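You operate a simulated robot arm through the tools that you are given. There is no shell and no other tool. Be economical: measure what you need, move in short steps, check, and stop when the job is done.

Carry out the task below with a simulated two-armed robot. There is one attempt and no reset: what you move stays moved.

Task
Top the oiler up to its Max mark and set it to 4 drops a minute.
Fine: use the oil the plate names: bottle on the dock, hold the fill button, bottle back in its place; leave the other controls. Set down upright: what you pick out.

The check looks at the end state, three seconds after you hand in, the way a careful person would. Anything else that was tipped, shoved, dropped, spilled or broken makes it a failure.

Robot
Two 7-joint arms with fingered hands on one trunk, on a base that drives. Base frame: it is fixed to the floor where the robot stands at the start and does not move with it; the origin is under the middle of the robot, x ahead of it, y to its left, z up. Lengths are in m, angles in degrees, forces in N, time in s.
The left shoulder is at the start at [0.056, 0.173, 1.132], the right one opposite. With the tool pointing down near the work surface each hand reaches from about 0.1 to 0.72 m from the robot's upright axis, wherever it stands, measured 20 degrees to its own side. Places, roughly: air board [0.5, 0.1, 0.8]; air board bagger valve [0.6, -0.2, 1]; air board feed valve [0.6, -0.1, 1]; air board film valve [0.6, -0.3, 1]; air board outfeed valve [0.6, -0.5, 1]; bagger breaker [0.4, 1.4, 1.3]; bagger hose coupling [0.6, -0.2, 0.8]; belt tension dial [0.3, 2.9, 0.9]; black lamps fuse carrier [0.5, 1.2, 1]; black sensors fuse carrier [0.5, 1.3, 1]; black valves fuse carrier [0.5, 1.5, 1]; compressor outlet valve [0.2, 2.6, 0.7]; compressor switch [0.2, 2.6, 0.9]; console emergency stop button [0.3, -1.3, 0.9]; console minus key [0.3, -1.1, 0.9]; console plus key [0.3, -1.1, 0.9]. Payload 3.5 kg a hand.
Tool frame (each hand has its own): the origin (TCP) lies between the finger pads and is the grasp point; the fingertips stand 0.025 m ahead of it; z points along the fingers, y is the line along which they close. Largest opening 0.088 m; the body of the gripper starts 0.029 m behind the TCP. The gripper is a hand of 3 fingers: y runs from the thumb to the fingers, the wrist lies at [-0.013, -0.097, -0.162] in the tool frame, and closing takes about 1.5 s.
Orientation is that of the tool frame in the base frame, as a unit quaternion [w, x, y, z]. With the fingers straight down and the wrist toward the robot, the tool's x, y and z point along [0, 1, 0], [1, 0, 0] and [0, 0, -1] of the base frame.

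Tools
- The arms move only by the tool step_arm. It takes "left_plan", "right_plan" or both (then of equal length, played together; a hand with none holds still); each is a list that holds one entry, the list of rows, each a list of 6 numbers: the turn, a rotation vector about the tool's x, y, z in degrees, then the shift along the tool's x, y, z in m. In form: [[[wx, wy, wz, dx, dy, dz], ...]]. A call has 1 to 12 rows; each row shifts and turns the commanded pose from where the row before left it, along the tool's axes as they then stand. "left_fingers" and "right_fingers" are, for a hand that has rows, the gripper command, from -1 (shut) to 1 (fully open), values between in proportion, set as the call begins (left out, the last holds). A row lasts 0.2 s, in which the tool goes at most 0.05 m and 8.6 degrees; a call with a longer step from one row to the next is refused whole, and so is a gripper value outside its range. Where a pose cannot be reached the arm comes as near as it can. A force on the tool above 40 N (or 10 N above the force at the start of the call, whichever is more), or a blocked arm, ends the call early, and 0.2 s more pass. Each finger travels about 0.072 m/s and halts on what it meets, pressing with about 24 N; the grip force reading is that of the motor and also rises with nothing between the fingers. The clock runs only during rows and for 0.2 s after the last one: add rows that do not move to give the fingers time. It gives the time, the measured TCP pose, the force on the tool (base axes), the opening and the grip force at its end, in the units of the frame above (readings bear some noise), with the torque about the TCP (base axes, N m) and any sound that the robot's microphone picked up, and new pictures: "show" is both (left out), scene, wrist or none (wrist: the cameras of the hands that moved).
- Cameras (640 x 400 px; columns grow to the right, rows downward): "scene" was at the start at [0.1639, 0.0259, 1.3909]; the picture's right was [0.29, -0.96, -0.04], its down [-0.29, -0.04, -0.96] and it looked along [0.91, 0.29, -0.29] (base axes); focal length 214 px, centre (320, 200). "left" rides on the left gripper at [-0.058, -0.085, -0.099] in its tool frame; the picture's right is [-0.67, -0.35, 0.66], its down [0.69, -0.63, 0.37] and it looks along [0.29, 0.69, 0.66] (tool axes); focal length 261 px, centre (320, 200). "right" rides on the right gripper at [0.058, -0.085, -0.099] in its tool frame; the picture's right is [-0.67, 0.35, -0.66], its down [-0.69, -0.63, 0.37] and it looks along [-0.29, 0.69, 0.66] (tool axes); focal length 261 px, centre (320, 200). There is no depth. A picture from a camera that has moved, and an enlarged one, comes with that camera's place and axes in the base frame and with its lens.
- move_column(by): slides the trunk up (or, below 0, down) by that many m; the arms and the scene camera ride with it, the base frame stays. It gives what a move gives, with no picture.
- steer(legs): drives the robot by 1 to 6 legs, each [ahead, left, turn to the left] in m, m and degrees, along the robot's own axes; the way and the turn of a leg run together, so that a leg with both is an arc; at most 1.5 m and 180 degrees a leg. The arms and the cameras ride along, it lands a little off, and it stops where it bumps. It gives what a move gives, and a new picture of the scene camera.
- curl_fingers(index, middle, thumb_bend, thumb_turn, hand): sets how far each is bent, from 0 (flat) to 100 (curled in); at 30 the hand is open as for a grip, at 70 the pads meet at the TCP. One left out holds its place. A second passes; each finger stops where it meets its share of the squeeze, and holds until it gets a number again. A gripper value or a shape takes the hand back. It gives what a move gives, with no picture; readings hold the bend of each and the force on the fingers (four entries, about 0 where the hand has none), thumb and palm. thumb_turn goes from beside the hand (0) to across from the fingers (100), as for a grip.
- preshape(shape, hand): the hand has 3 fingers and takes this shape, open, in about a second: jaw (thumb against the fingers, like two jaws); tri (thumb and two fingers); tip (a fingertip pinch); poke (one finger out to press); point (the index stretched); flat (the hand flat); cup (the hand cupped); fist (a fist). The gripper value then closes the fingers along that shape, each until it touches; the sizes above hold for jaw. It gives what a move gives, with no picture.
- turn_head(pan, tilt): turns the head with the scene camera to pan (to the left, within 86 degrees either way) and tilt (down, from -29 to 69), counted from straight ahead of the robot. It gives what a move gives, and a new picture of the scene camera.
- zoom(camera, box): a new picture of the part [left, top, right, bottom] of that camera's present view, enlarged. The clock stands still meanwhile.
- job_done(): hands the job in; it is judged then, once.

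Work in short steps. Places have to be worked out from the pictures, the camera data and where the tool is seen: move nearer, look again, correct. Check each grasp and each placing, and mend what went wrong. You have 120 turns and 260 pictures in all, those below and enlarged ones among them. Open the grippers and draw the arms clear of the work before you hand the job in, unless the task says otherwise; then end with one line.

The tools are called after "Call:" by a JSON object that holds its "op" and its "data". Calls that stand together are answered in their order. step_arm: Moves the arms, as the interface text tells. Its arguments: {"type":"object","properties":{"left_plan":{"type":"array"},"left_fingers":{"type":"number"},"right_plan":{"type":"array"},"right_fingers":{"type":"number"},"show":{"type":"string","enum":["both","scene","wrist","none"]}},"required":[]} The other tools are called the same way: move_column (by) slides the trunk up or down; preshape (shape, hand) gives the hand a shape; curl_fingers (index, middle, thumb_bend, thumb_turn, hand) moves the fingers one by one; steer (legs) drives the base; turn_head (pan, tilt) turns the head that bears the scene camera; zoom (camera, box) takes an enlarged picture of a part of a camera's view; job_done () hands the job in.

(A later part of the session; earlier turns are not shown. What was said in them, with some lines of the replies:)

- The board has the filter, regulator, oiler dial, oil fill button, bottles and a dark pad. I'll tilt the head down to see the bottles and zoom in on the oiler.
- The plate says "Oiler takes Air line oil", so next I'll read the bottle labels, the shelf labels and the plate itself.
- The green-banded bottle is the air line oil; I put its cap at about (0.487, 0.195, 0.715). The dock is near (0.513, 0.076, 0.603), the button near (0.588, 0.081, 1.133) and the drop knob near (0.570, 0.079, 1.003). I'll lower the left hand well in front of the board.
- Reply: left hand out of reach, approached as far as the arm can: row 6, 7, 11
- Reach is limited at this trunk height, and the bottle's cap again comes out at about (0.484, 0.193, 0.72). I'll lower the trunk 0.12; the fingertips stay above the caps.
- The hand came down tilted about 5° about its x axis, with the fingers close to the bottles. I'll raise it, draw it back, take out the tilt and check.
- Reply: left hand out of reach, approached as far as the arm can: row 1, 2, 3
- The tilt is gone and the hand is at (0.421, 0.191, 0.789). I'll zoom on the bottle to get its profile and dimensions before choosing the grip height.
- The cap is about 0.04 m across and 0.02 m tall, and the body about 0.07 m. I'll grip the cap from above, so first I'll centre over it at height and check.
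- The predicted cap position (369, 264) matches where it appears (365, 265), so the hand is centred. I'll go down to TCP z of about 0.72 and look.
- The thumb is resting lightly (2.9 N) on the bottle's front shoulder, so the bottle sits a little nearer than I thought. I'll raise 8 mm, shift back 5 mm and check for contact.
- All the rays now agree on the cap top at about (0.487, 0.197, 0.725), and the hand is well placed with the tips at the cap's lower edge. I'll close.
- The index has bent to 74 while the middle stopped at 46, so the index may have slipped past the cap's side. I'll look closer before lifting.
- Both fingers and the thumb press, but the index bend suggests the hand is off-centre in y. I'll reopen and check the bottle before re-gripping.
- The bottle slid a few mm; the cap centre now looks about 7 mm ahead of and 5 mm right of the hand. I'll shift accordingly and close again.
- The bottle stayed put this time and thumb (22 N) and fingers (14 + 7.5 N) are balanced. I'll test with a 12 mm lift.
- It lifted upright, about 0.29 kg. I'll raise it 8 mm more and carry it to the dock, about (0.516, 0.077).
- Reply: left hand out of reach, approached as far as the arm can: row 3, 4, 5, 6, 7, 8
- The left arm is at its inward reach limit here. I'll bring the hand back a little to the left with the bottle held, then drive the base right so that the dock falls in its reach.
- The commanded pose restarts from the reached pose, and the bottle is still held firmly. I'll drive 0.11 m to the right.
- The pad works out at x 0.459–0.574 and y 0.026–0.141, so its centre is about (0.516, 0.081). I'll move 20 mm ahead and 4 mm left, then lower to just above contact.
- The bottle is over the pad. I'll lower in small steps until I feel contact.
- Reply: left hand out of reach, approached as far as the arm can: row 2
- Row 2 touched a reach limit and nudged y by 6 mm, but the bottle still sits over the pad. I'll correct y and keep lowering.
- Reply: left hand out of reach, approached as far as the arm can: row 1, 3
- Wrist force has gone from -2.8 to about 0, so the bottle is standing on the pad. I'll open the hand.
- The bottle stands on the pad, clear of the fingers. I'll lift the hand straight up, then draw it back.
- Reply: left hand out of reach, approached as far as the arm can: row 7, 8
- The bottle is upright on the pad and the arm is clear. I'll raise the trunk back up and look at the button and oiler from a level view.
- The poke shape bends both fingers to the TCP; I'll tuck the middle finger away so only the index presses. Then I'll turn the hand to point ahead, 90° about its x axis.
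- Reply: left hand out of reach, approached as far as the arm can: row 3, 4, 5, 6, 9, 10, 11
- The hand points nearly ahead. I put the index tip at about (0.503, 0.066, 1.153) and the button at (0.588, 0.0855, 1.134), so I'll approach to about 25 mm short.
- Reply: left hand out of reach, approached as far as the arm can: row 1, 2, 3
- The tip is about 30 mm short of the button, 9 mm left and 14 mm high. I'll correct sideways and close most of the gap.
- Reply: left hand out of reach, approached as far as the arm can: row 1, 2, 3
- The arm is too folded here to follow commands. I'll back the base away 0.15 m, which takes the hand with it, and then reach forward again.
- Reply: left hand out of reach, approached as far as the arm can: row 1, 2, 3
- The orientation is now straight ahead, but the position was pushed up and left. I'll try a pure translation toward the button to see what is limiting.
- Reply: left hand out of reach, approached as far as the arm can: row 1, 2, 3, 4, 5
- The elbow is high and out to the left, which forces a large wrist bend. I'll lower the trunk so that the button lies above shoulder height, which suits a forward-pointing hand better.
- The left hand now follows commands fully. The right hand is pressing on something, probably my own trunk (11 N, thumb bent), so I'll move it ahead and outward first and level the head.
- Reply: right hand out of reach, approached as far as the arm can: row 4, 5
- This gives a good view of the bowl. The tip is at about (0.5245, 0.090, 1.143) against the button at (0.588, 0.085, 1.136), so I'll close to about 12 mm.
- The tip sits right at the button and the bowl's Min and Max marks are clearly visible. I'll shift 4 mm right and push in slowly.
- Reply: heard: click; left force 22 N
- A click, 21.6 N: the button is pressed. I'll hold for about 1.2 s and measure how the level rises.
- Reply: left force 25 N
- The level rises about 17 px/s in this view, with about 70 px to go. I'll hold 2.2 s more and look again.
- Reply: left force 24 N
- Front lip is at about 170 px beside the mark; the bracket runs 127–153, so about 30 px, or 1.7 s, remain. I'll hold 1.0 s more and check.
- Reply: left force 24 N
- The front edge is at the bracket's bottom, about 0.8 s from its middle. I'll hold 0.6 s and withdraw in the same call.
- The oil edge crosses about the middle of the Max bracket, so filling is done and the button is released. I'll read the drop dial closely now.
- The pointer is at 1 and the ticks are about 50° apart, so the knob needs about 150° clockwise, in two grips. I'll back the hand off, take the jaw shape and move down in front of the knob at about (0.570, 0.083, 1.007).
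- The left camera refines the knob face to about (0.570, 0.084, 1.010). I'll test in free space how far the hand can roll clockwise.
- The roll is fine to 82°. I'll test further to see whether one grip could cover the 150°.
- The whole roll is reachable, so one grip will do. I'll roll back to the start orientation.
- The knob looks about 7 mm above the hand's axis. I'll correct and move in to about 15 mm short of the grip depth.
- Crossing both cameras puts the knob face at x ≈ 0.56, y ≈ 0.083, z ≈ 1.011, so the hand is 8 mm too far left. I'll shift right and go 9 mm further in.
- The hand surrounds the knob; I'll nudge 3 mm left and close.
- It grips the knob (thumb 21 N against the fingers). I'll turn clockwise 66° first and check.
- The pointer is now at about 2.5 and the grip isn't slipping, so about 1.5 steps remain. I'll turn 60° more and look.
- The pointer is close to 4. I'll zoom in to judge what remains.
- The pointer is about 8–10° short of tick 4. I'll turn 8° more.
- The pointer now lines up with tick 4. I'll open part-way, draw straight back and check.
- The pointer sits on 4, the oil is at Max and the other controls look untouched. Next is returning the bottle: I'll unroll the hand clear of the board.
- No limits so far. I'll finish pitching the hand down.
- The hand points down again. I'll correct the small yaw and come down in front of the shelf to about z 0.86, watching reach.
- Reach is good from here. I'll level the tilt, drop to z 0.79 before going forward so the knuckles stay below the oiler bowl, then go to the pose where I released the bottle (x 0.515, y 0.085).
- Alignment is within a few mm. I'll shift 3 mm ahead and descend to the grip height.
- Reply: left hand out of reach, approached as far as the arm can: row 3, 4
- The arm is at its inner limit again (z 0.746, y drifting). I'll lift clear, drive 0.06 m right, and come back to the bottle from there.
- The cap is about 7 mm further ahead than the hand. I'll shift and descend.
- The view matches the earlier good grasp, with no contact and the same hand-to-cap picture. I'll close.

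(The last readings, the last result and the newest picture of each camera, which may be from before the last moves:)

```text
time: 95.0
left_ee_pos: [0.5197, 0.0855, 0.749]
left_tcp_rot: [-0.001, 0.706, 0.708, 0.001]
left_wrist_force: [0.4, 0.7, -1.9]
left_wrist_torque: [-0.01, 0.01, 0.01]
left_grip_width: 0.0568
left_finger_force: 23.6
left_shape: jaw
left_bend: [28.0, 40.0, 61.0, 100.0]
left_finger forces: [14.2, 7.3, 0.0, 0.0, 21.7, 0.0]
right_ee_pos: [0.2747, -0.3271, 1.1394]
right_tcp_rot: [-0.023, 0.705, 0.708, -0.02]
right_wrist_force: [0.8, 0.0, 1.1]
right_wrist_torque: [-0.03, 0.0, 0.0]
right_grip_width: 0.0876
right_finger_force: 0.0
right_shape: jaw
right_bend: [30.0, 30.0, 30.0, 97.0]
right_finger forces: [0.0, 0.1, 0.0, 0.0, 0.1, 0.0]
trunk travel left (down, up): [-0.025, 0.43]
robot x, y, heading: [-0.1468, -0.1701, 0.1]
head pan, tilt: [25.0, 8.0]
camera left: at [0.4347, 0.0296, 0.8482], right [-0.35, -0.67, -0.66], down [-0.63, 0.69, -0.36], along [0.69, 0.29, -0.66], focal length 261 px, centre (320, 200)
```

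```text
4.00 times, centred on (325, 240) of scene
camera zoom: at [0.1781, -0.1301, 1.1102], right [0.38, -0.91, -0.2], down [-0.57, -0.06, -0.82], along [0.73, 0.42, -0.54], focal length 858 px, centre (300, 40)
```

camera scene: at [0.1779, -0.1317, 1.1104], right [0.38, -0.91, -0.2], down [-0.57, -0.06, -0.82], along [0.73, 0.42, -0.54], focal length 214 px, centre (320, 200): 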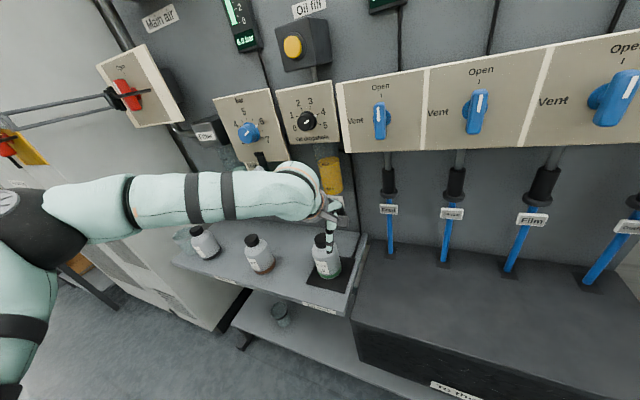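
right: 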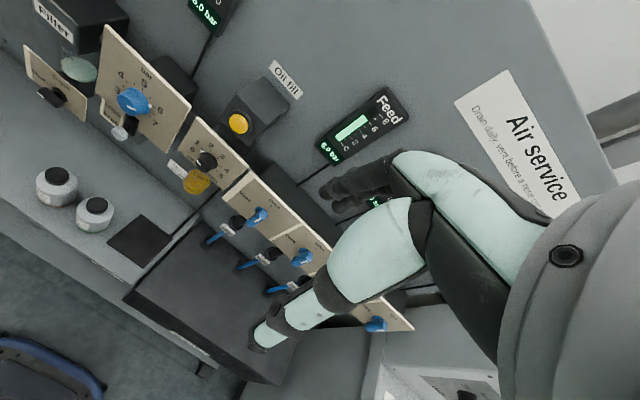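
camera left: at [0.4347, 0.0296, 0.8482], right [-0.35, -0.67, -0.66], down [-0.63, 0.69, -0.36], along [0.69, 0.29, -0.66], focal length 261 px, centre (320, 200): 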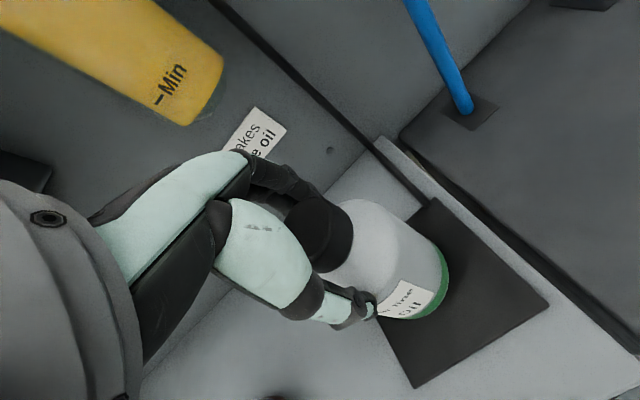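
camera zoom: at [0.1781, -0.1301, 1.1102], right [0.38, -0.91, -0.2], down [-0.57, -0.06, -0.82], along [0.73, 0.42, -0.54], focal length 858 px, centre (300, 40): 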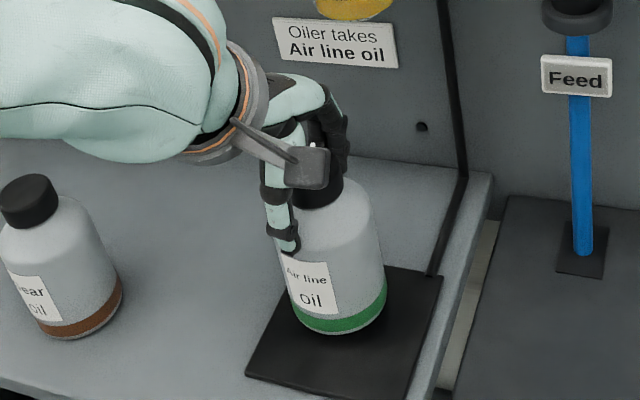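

It lifted upright again. I'll raise it 25 mm more and drive 0.11 m left, which carries the bottle back to y ≈ 0.195.

Call:
{"op": "step_arm", "data": {"left_plan": [[[0, 0, 0, 0, 0, -0.012], [0, 0, 0, 0, 0, -0.013], [0, 0, 0, 0, -0.012, 0], [0, 0, 0, 0, -0.012, 0], [0, 0, 0, 0, 0, 0]]], "left_fingers": -1, "show": "none"}}

Call:
{"op": "steer", "data": {"legs": [[0, 0.108, 0]]}}

Call:
{"op": "zoom", "data": {"camera": "left", "box": [0, 0, 640, 400]}}

```text
time: 96.2
left_ee_pos: [0.4971, 0.0881, 0.7743]
left_tcp_rot: [0.0, 0.706, 0.708, 0.001]
left_wrist_force: [0.0, 0.4, -1.7]
left_wrist_torque: [0.02, -0.02, 0.01]
left_grip_width: 0.0566
left_finger_force: 23.8
left_shape: jaw
left_bend: [28.0, 40.0, 61.0, 100.0]
left_finger forces: [14.2, 7.3, 0.1, 0.0, 21.8, 0.0]
right_ee_pos: [0.2752, -0.3262, 1.1379]
right_tcp_rot: [-0.024, 0.705, 0.708, -0.02]
right_wrist_force: [0.4, 0.3, 0.2]
right_wrist_torque: [0.0, -0.01, 0.01]
right_grip_width: 0.0875
right_finger_force: 0.2
right_shape: jaw
right_bend: [30.0, 30.0, 30.0, 97.0]
right_finger forces: [0.0, 0.0, 0.0, 0.0, 0.0, 0.1]
trunk travel left (down, up): [-0.025, 0.43]
robot x, y, heading: [-0.1516, -0.1666, 0.0]
head pan, tilt: [25.0, 8.0]
```

```text
time: 97.4
left_ee_pos: [0.4968, 0.1979, 0.7723]
left_tcp_rot: [-0.001, 0.707, 0.707, 0.0]
left_wrist_force: [0.1, 0.0, -1.2]
left_wrist_torque: [-0.04, -0.01, -0.02]
left_grip_width: 0.057
left_finger_force: 24.1
left_shape: jaw
left_bend: [28.0, 40.0, 61.0, 100.0]
left_finger forces: [14.3, 7.4, 0.0, 0.0, 21.6, 0.0]
right_ee_pos: [0.2736, -0.2163, 1.1393]
right_tcp_rot: [-0.023, 0.706, 0.707, -0.02]
right_wrist_force: [-1.0, 0.3, 0.5]
right_wrist_torque: [0.02, 0.01, -0.02]
right_grip_width: 0.0875
right_finger_force: 0.1
right_shape: jaw
right_bend: [30.0, 30.0, 30.0, 97.0]
right_finger forces: [0.1, 0.0, 0.0, 0.0, 0.0, 0.1]
trunk travel left (down, up): [-0.025, 0.43]
robot x, y, heading: [-0.1474, -0.0571, -0.0]
head pan, tilt: [25.0, 8.0]
camera scene: at [0.178, -0.019, 1.1103], right [0.37, -0.91, -0.2], down [-0.57, -0.06, -0.82], along [0.73, 0.42, -0.54], focal length 214 px, centre (320, 200)
```

scene: 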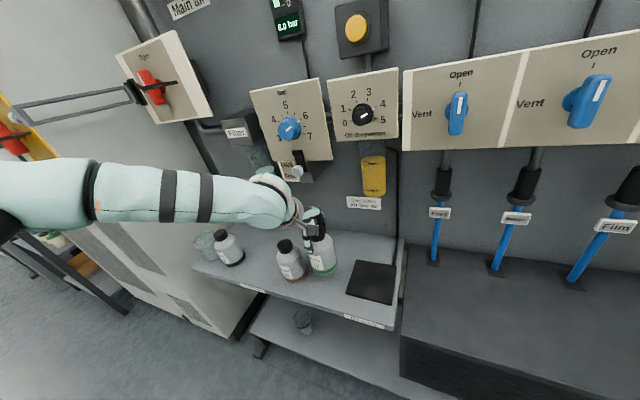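

```text
1.00 times, centred on (320, 200) of left (not enlarged: the box is as wide or as high as the picture)
camera zoom: at [0.4111, 0.1417, 0.873], right [-0.35, -0.67, -0.66], down [-0.63, 0.69, -0.37], along [0.69, 0.29, -0.66], focal length 261 px, centre (320, 200)
```

zoom: 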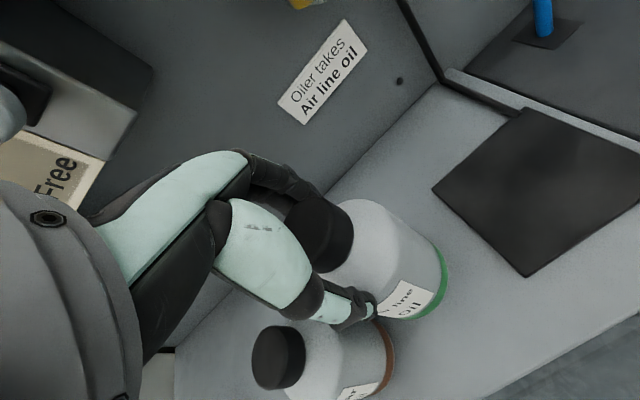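

I'll move 15 mm back and 3 mm right to the original spot, then lower to just above the shelf.

Call:
{"op": "step_arm", "data": {"left_plan": [[[0, 0, 0, -0.003, -0.008, 0], [0, 0, 0, 0, -0.007, 0], [0, 0, 0, 0, 0, 0.013], [0, 0, 0, 0, 0, 0.013], [0, 0, 0, 0, 0, 0.008], [0, 0, 0, 0, 0, 0]]], "left_fingers": -1, "show": "wrist"}}

Call:
{"op": "zoom", "data": {"camera": "scene", "box": [190, 200, 410, 340]}}

```text
time: 98.8
left_ee_pos: [0.4828, 0.1952, 0.7413]
left_tcp_rot: [-0.001, 0.707, 0.707, 0.0]
left_wrist_force: [-0.4, 0.7, -0.8]
left_wrist_torque: [-0.02, -0.05, 0.01]
left_grip_width: 0.0567
left_finger_force: 23.8
left_shape: jaw
left_bend: [28.0, 40.0, 61.0, 100.0]
left_finger forces: [14.2, 7.2, 0.0, 0.0, 21.7, 0.0]
right_ee_pos: [0.2744, -0.2164, 1.1386]
right_tcp_rot: [-0.023, 0.706, 0.708, -0.02]
right_wrist_force: [-0.4, -0.2, 0.2]
right_wrist_torque: [0.01, -0.02, -0.02]
right_grip_width: 0.0879
right_finger_force: 0.1
right_shape: jaw
right_bend: [30.0, 30.0, 30.0, 97.0]
right_finger forces: [0.1, 0.0, 0.0, 0.0, 0.1, 0.0]
trunk travel left (down, up): [-0.025, 0.43]
robot x, y, heading: [-0.1502, -0.0577, -0.1]
head pan, tilt: [25.0, 8.0]
camera left: at [0.3964, 0.1386, 0.8413], right [-0.35, -0.67, -0.66], down [-0.63, 0.69, -0.36], along [0.69, 0.29, -0.66], focal length 261 px, centre (320, 200)
```

left: 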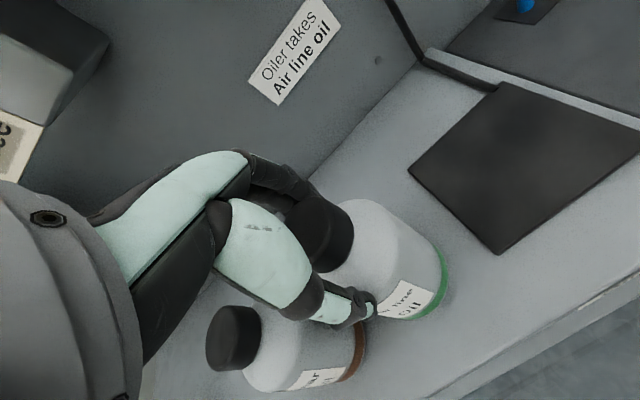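

```text
2.86 times, centred on (300, 270) of scene
camera zoom: at [0.1779, -0.0199, 1.1103], right [0.37, -0.91, -0.2], down [-0.57, -0.06, -0.82], along [0.73, 0.42, -0.54], focal length 613 px, centre (377, 0)
```

zoom: 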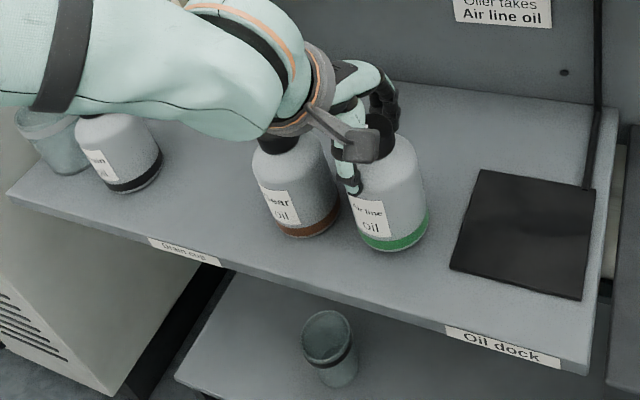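

The layout matches the original. I'll lower in small steps to contact.

Call:
{"op": "step_arm", "data": {"left_plan": [[[0, 0, 0, 0, 0, 0.004], [0, 0, 0, 0, 0, 0.003], [0, 0, 0, 0, 0, 0.002], [0, 0, 0, 0, 0, 0.002], [0, 0, 0, 0, 0, 0]]], "left_fingers": -1, "show": "none"}}

```text
time: 100.0
left_ee_pos: [0.4821, 0.194, 0.73]
left_tcp_rot: [0.0, 0.707, 0.707, 0.0]
left_wrist_force: [0.2, 1.1, 2.3]
left_wrist_torque: [0.0, -0.07, 0.0]
left_grip_width: 0.0566
left_finger_force: 23.7
left_shape: jaw
left_bend: [28.0, 40.0, 61.0, 100.0]
left_finger forces: [14.3, 7.7, 0.0, 0.0, 22.2, 0.1]
right_ee_pos: [0.2741, -0.2165, 1.139]
right_tcp_rot: [-0.023, 0.706, 0.707, -0.019]
right_wrist_force: [0.2, -0.3, -0.8]
right_wrist_torque: [0.0, -0.04, 0.02]
right_grip_width: 0.0876
right_finger_force: 0.0
right_shape: jaw
right_bend: [30.0, 30.0, 30.0, 97.0]
right_finger forces: [0.1, 0.0, 0.1, 0.0, 0.0, 0.0]
trunk travel left (down, up): [-0.025, 0.43]
robot x, y, heading: [-0.1509, -0.0582, 0.3]
head pan, tilt: [25.0, 8.0]
```

Force has gone to +2.3 N, so the bottle stands on the shelf. I'll release and lift straight up.

Call:
{"op": "step_arm", "data": {"left_plan": [[[0, 0, 0, 0, 0, 0], [0, 0, 0, 0, 0, 0], [0, 0, 0, 0, 0, 0], [0, 0, 0, 0, 0, 0], [0, 0, 0, 0, 0, 0], [0, 0, 0, 0, 0, 0], [0, 0, 0, 0, 0, 0]]], "left_fingers": 1, "show": "wrist"}}

Call:
{"op": "step_arm", "data": {"left_plan": [[[0, 0, 0, 0, 0, -0.01], [0, 0, 0, 0, 0, -0.02], [0, 0, 0, 0, 0, -0.025], [0, 0, 0, 0, -0.01, -0.03], [0, 0, 0, 0, -0.025, -0.03], [0, 0, 0, 0, -0.03, -0.03], [0, 0, 0, 0, -0.03, -0.03], [0, 0, 0, 0, -0.02, -0.03]]], "left_fingers": 1}}

Call:
{"op": "zoom", "data": {"camera": "scene", "box": [190, 180, 410, 340]}}

```text
time: 101.6
left_ee_pos: [0.4822, 0.195, 0.7297]
left_tcp_rot: [0.0, 0.707, 0.707, 0.001]
left_wrist_force: [-0.7, -0.2, -0.2]
left_wrist_torque: [-0.01, -0.02, -0.05]
left_grip_width: 0.0874
left_finger_force: 0.0
left_shape: jaw
left_bend: [30.0, 30.0, 30.0, 98.0]
left_finger forces: [0.1, 0.0, 0.1, 0.1, 0.0, 0.0]
right_ee_pos: [0.2748, -0.2158, 1.1391]
right_tcp_rot: [-0.023, 0.706, 0.707, -0.02]
right_wrist_force: [0.6, 0.1, -0.5]
right_wrist_torque: [-0.03, 0.01, -0.01]
right_grip_width: 0.0876
right_finger_force: 0.1
right_shape: jaw
right_bend: [30.0, 30.0, 30.0, 97.0]
right_finger forces: [0.1, 0.1, 0.0, 0.0, 0.0, 0.0]
trunk travel left (down, up): [-0.025, 0.43]
robot x, y, heading: [-0.1506, -0.0556, -0.0]
head pan, tilt: [25.0, 8.0]
camera left: at [0.3964, 0.138, 0.8287], right [-0.35, -0.67, -0.66], down [-0.63, 0.69, -0.36], along [0.69, 0.29, -0.66], focal length 261 px, centre (320, 200)
```

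left: 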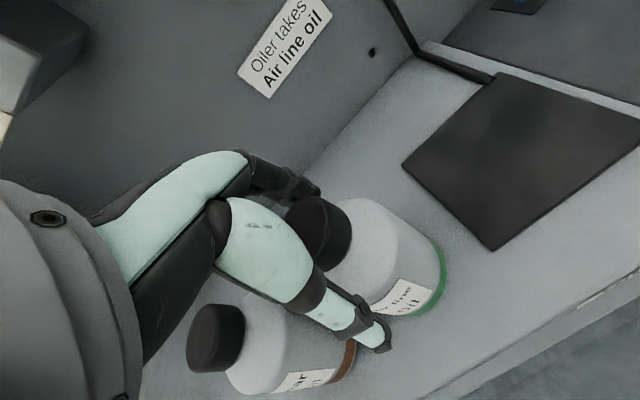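

```text
time: 103.4
left_ee_pos: [0.3628, 0.1954, 0.9352]
left_tcp_rot: [0.0, 0.708, 0.707, 0.001]
left_wrist_force: [-1.4, 0.8, -0.8]
left_wrist_torque: [-0.01, 0.0, 0.01]
left_grip_width: 0.0877
left_finger_force: 0.1
left_shape: jaw
left_bend: [30.0, 30.0, 30.0, 98.0]
left_finger forces: [0.0, 0.0, 0.0, 0.0, 0.0, 0.0]
right_ee_pos: [0.2732, -0.2158, 1.1392]
right_tcp_rot: [-0.023, 0.706, 0.708, -0.02]
right_wrist_force: [-0.9, 0.1, 0.0]
right_wrist_torque: [-0.03, -0.02, 0.0]
right_grip_width: 0.0874
right_finger_force: 0.1
right_shape: jaw
right_bend: [30.0, 30.0, 30.0, 97.0]
right_finger forces: [0.0, 0.0, 0.1, 0.0, 0.0, 0.0]
trunk travel left (down, up): [-0.025, 0.43]
robot x, y, heading: [-0.1533, -0.0579, -0.0]
head pan, tilt: [25.0, 8.0]
camera scene: at [0.1768, -0.0201, 1.1108], right [0.37, -0.91, -0.2], down [-0.57, -0.06, -0.82], along [0.73, 0.42, -0.54], focal length 214 px, centre (320, 200)
camera left: at [0.278, 0.1388, 1.0347], right [-0.35, -0.67, -0.66], down [-0.63, 0.69, -0.36], along [0.7, 0.29, -0.66], focal length 261 px, centre (320, 200)
```

scene: 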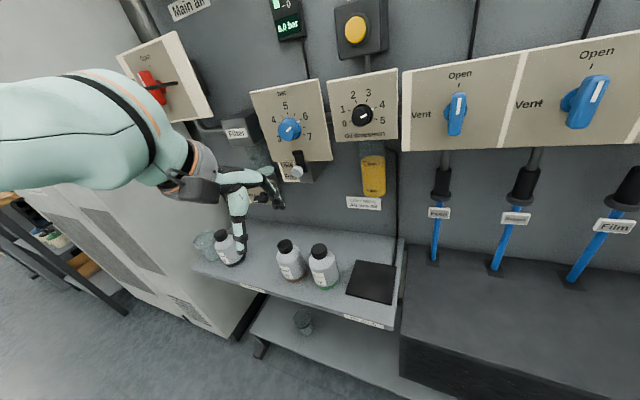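
left: 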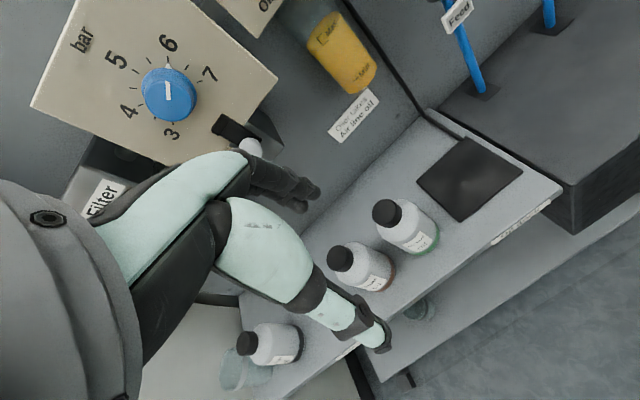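

```text
2.50 times, centred on (300, 260) of scene
camera zoom: at [0.1768, -0.0201, 1.1108], right [0.37, -0.91, -0.2], down [-0.57, -0.06, -0.82], along [0.73, 0.42, -0.54], focal length 536 px, centre (370, 50)
```

zoom: 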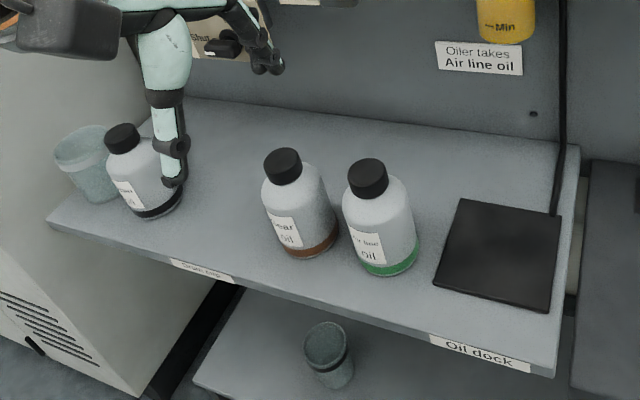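

The bottle is back beside the gear oil, upright and within a few mm of its original place. A last check of the dial and oil level, with the hand drawn back a bit further.

Call:
{"op": "step_arm", "data": {"left_plan": [[[0, 0, 0, 0, -0.01, -0.03], [0, 0, 0, 0.01, -0.01, -0.03], [0, 0, 0, 0.02, 0, -0.03], [0, 0, 0, 0.02, 0, -0.02], [0, 0, 0, 0, 0, 0]]], "show": "scene"}}

Call:
{"op": "zoom", "data": {"camera": "scene", "box": [330, 70, 410, 210]}}

Call:
{"op": "zoom", "data": {"camera": "scene", "box": [340, 80, 390, 130]}}

Call:
{"op": "zoom", "data": {"camera": "scene", "box": [350, 145, 400, 205]}}

```text
time: 104.6
left_ee_pos: [0.3474, 0.2412, 1.0455]
left_tcp_rot: [-0.001, 0.708, 0.706, 0.0]
left_wrist_force: [0.1, -0.3, 1.0]
left_wrist_torque: [0.02, 0.01, -0.01]
left_grip_width: 0.0879
left_finger_force: 0.1
left_shape: jaw
left_bend: [30.0, 30.0, 30.0, 98.0]
left_finger forces: [0.1, 0.0, 0.1, 0.1, 0.0, 0.0]
right_ee_pos: [0.2736, -0.2159, 1.1381]
right_tcp_rot: [-0.023, 0.706, 0.707, -0.02]
right_wrist_force: [-0.2, -0.4, 0.2]
right_wrist_torque: [0.02, 0.02, -0.02]
right_grip_width: 0.0877
right_finger_force: 0.0
right_shape: jaw
right_bend: [30.0, 30.0, 30.0, 97.0]
right_finger forces: [0.0, 0.0, 0.1, 0.0, 0.0, 0.1]
trunk travel left (down, up): [-0.025, 0.43]
robot x, y, heading: [-0.1473, -0.0573, -0.2]
head pan, tilt: [25.0, 8.0]
camera scene: at [0.178, -0.0201, 1.1103], right [0.37, -0.91, -0.2], down [-0.57, -0.06, -0.82], along [0.73, 0.42, -0.54], focal length 214 px, centre (320, 200)
```

scene: 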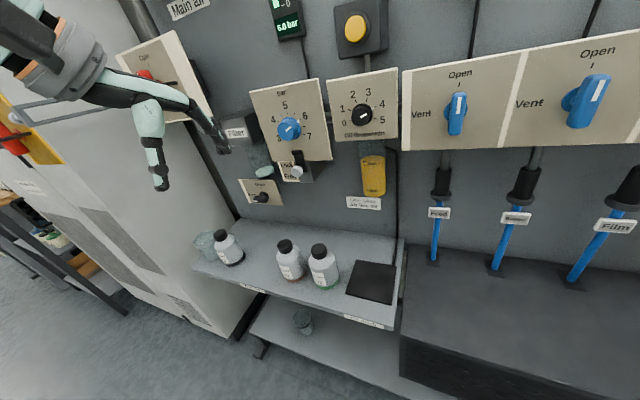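

```text
2.86 times, centred on (370, 140) of scene
camera zoom: at [0.178, -0.0201, 1.1103], right [0.37, -0.91, -0.2], down [-0.57, -0.06, -0.82], along [0.73, 0.42, -0.54], focal length 613 px, centre (177, 371)
```

zoom: 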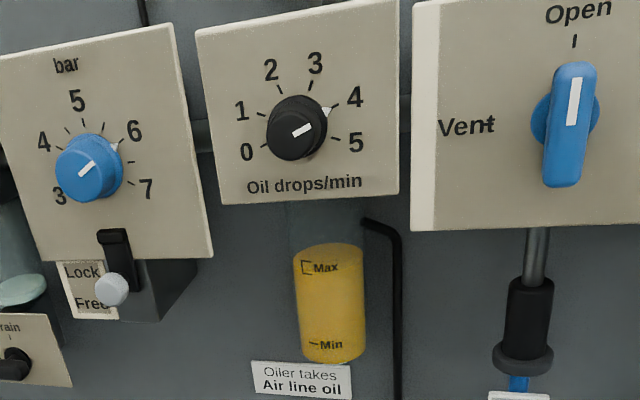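

```text
8.00 times, centred on (365, 105) of scene
camera zoom: at [0.178, -0.0201, 1.1103], right [0.37, -0.91, -0.2], down [-0.57, -0.06, -0.82], along [0.73, 0.42, -0.54], focal length 1716 px, centre (-40, 960)
```

zoom: 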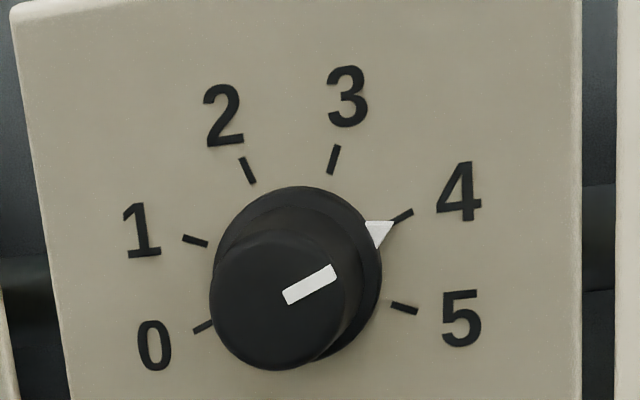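

```text
6.67 times, centred on (375, 175) of scene
camera zoom: at [0.178, -0.0201, 1.1103], right [0.37, -0.91, -0.2], down [-0.57, -0.06, -0.82], along [0.73, 0.42, -0.54], focal length 1430 px, centre (-47, 367)
```

zoom: 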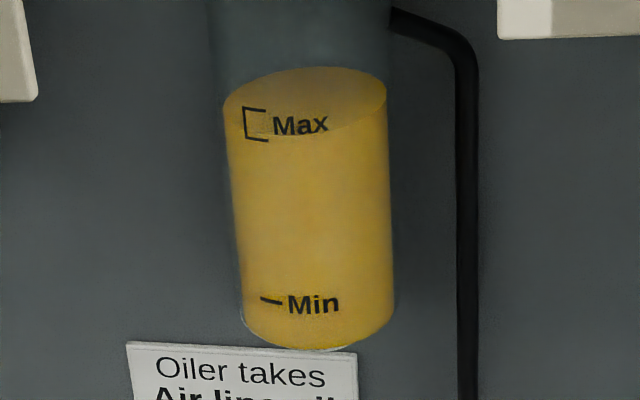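

The pointer sits on 4, the oil level lies within the Max bracket, all bottles are upright, and both hands are open and clear. I'll hand in.

Call:
{"op": "job_done", "data": {}}

```text
The job is handed in.
```

The oiler is filled to the Max mark with Air line oil and set to 4 drops a minute, and the bottle is back upright in its place, within about 6 mm of where it stood.
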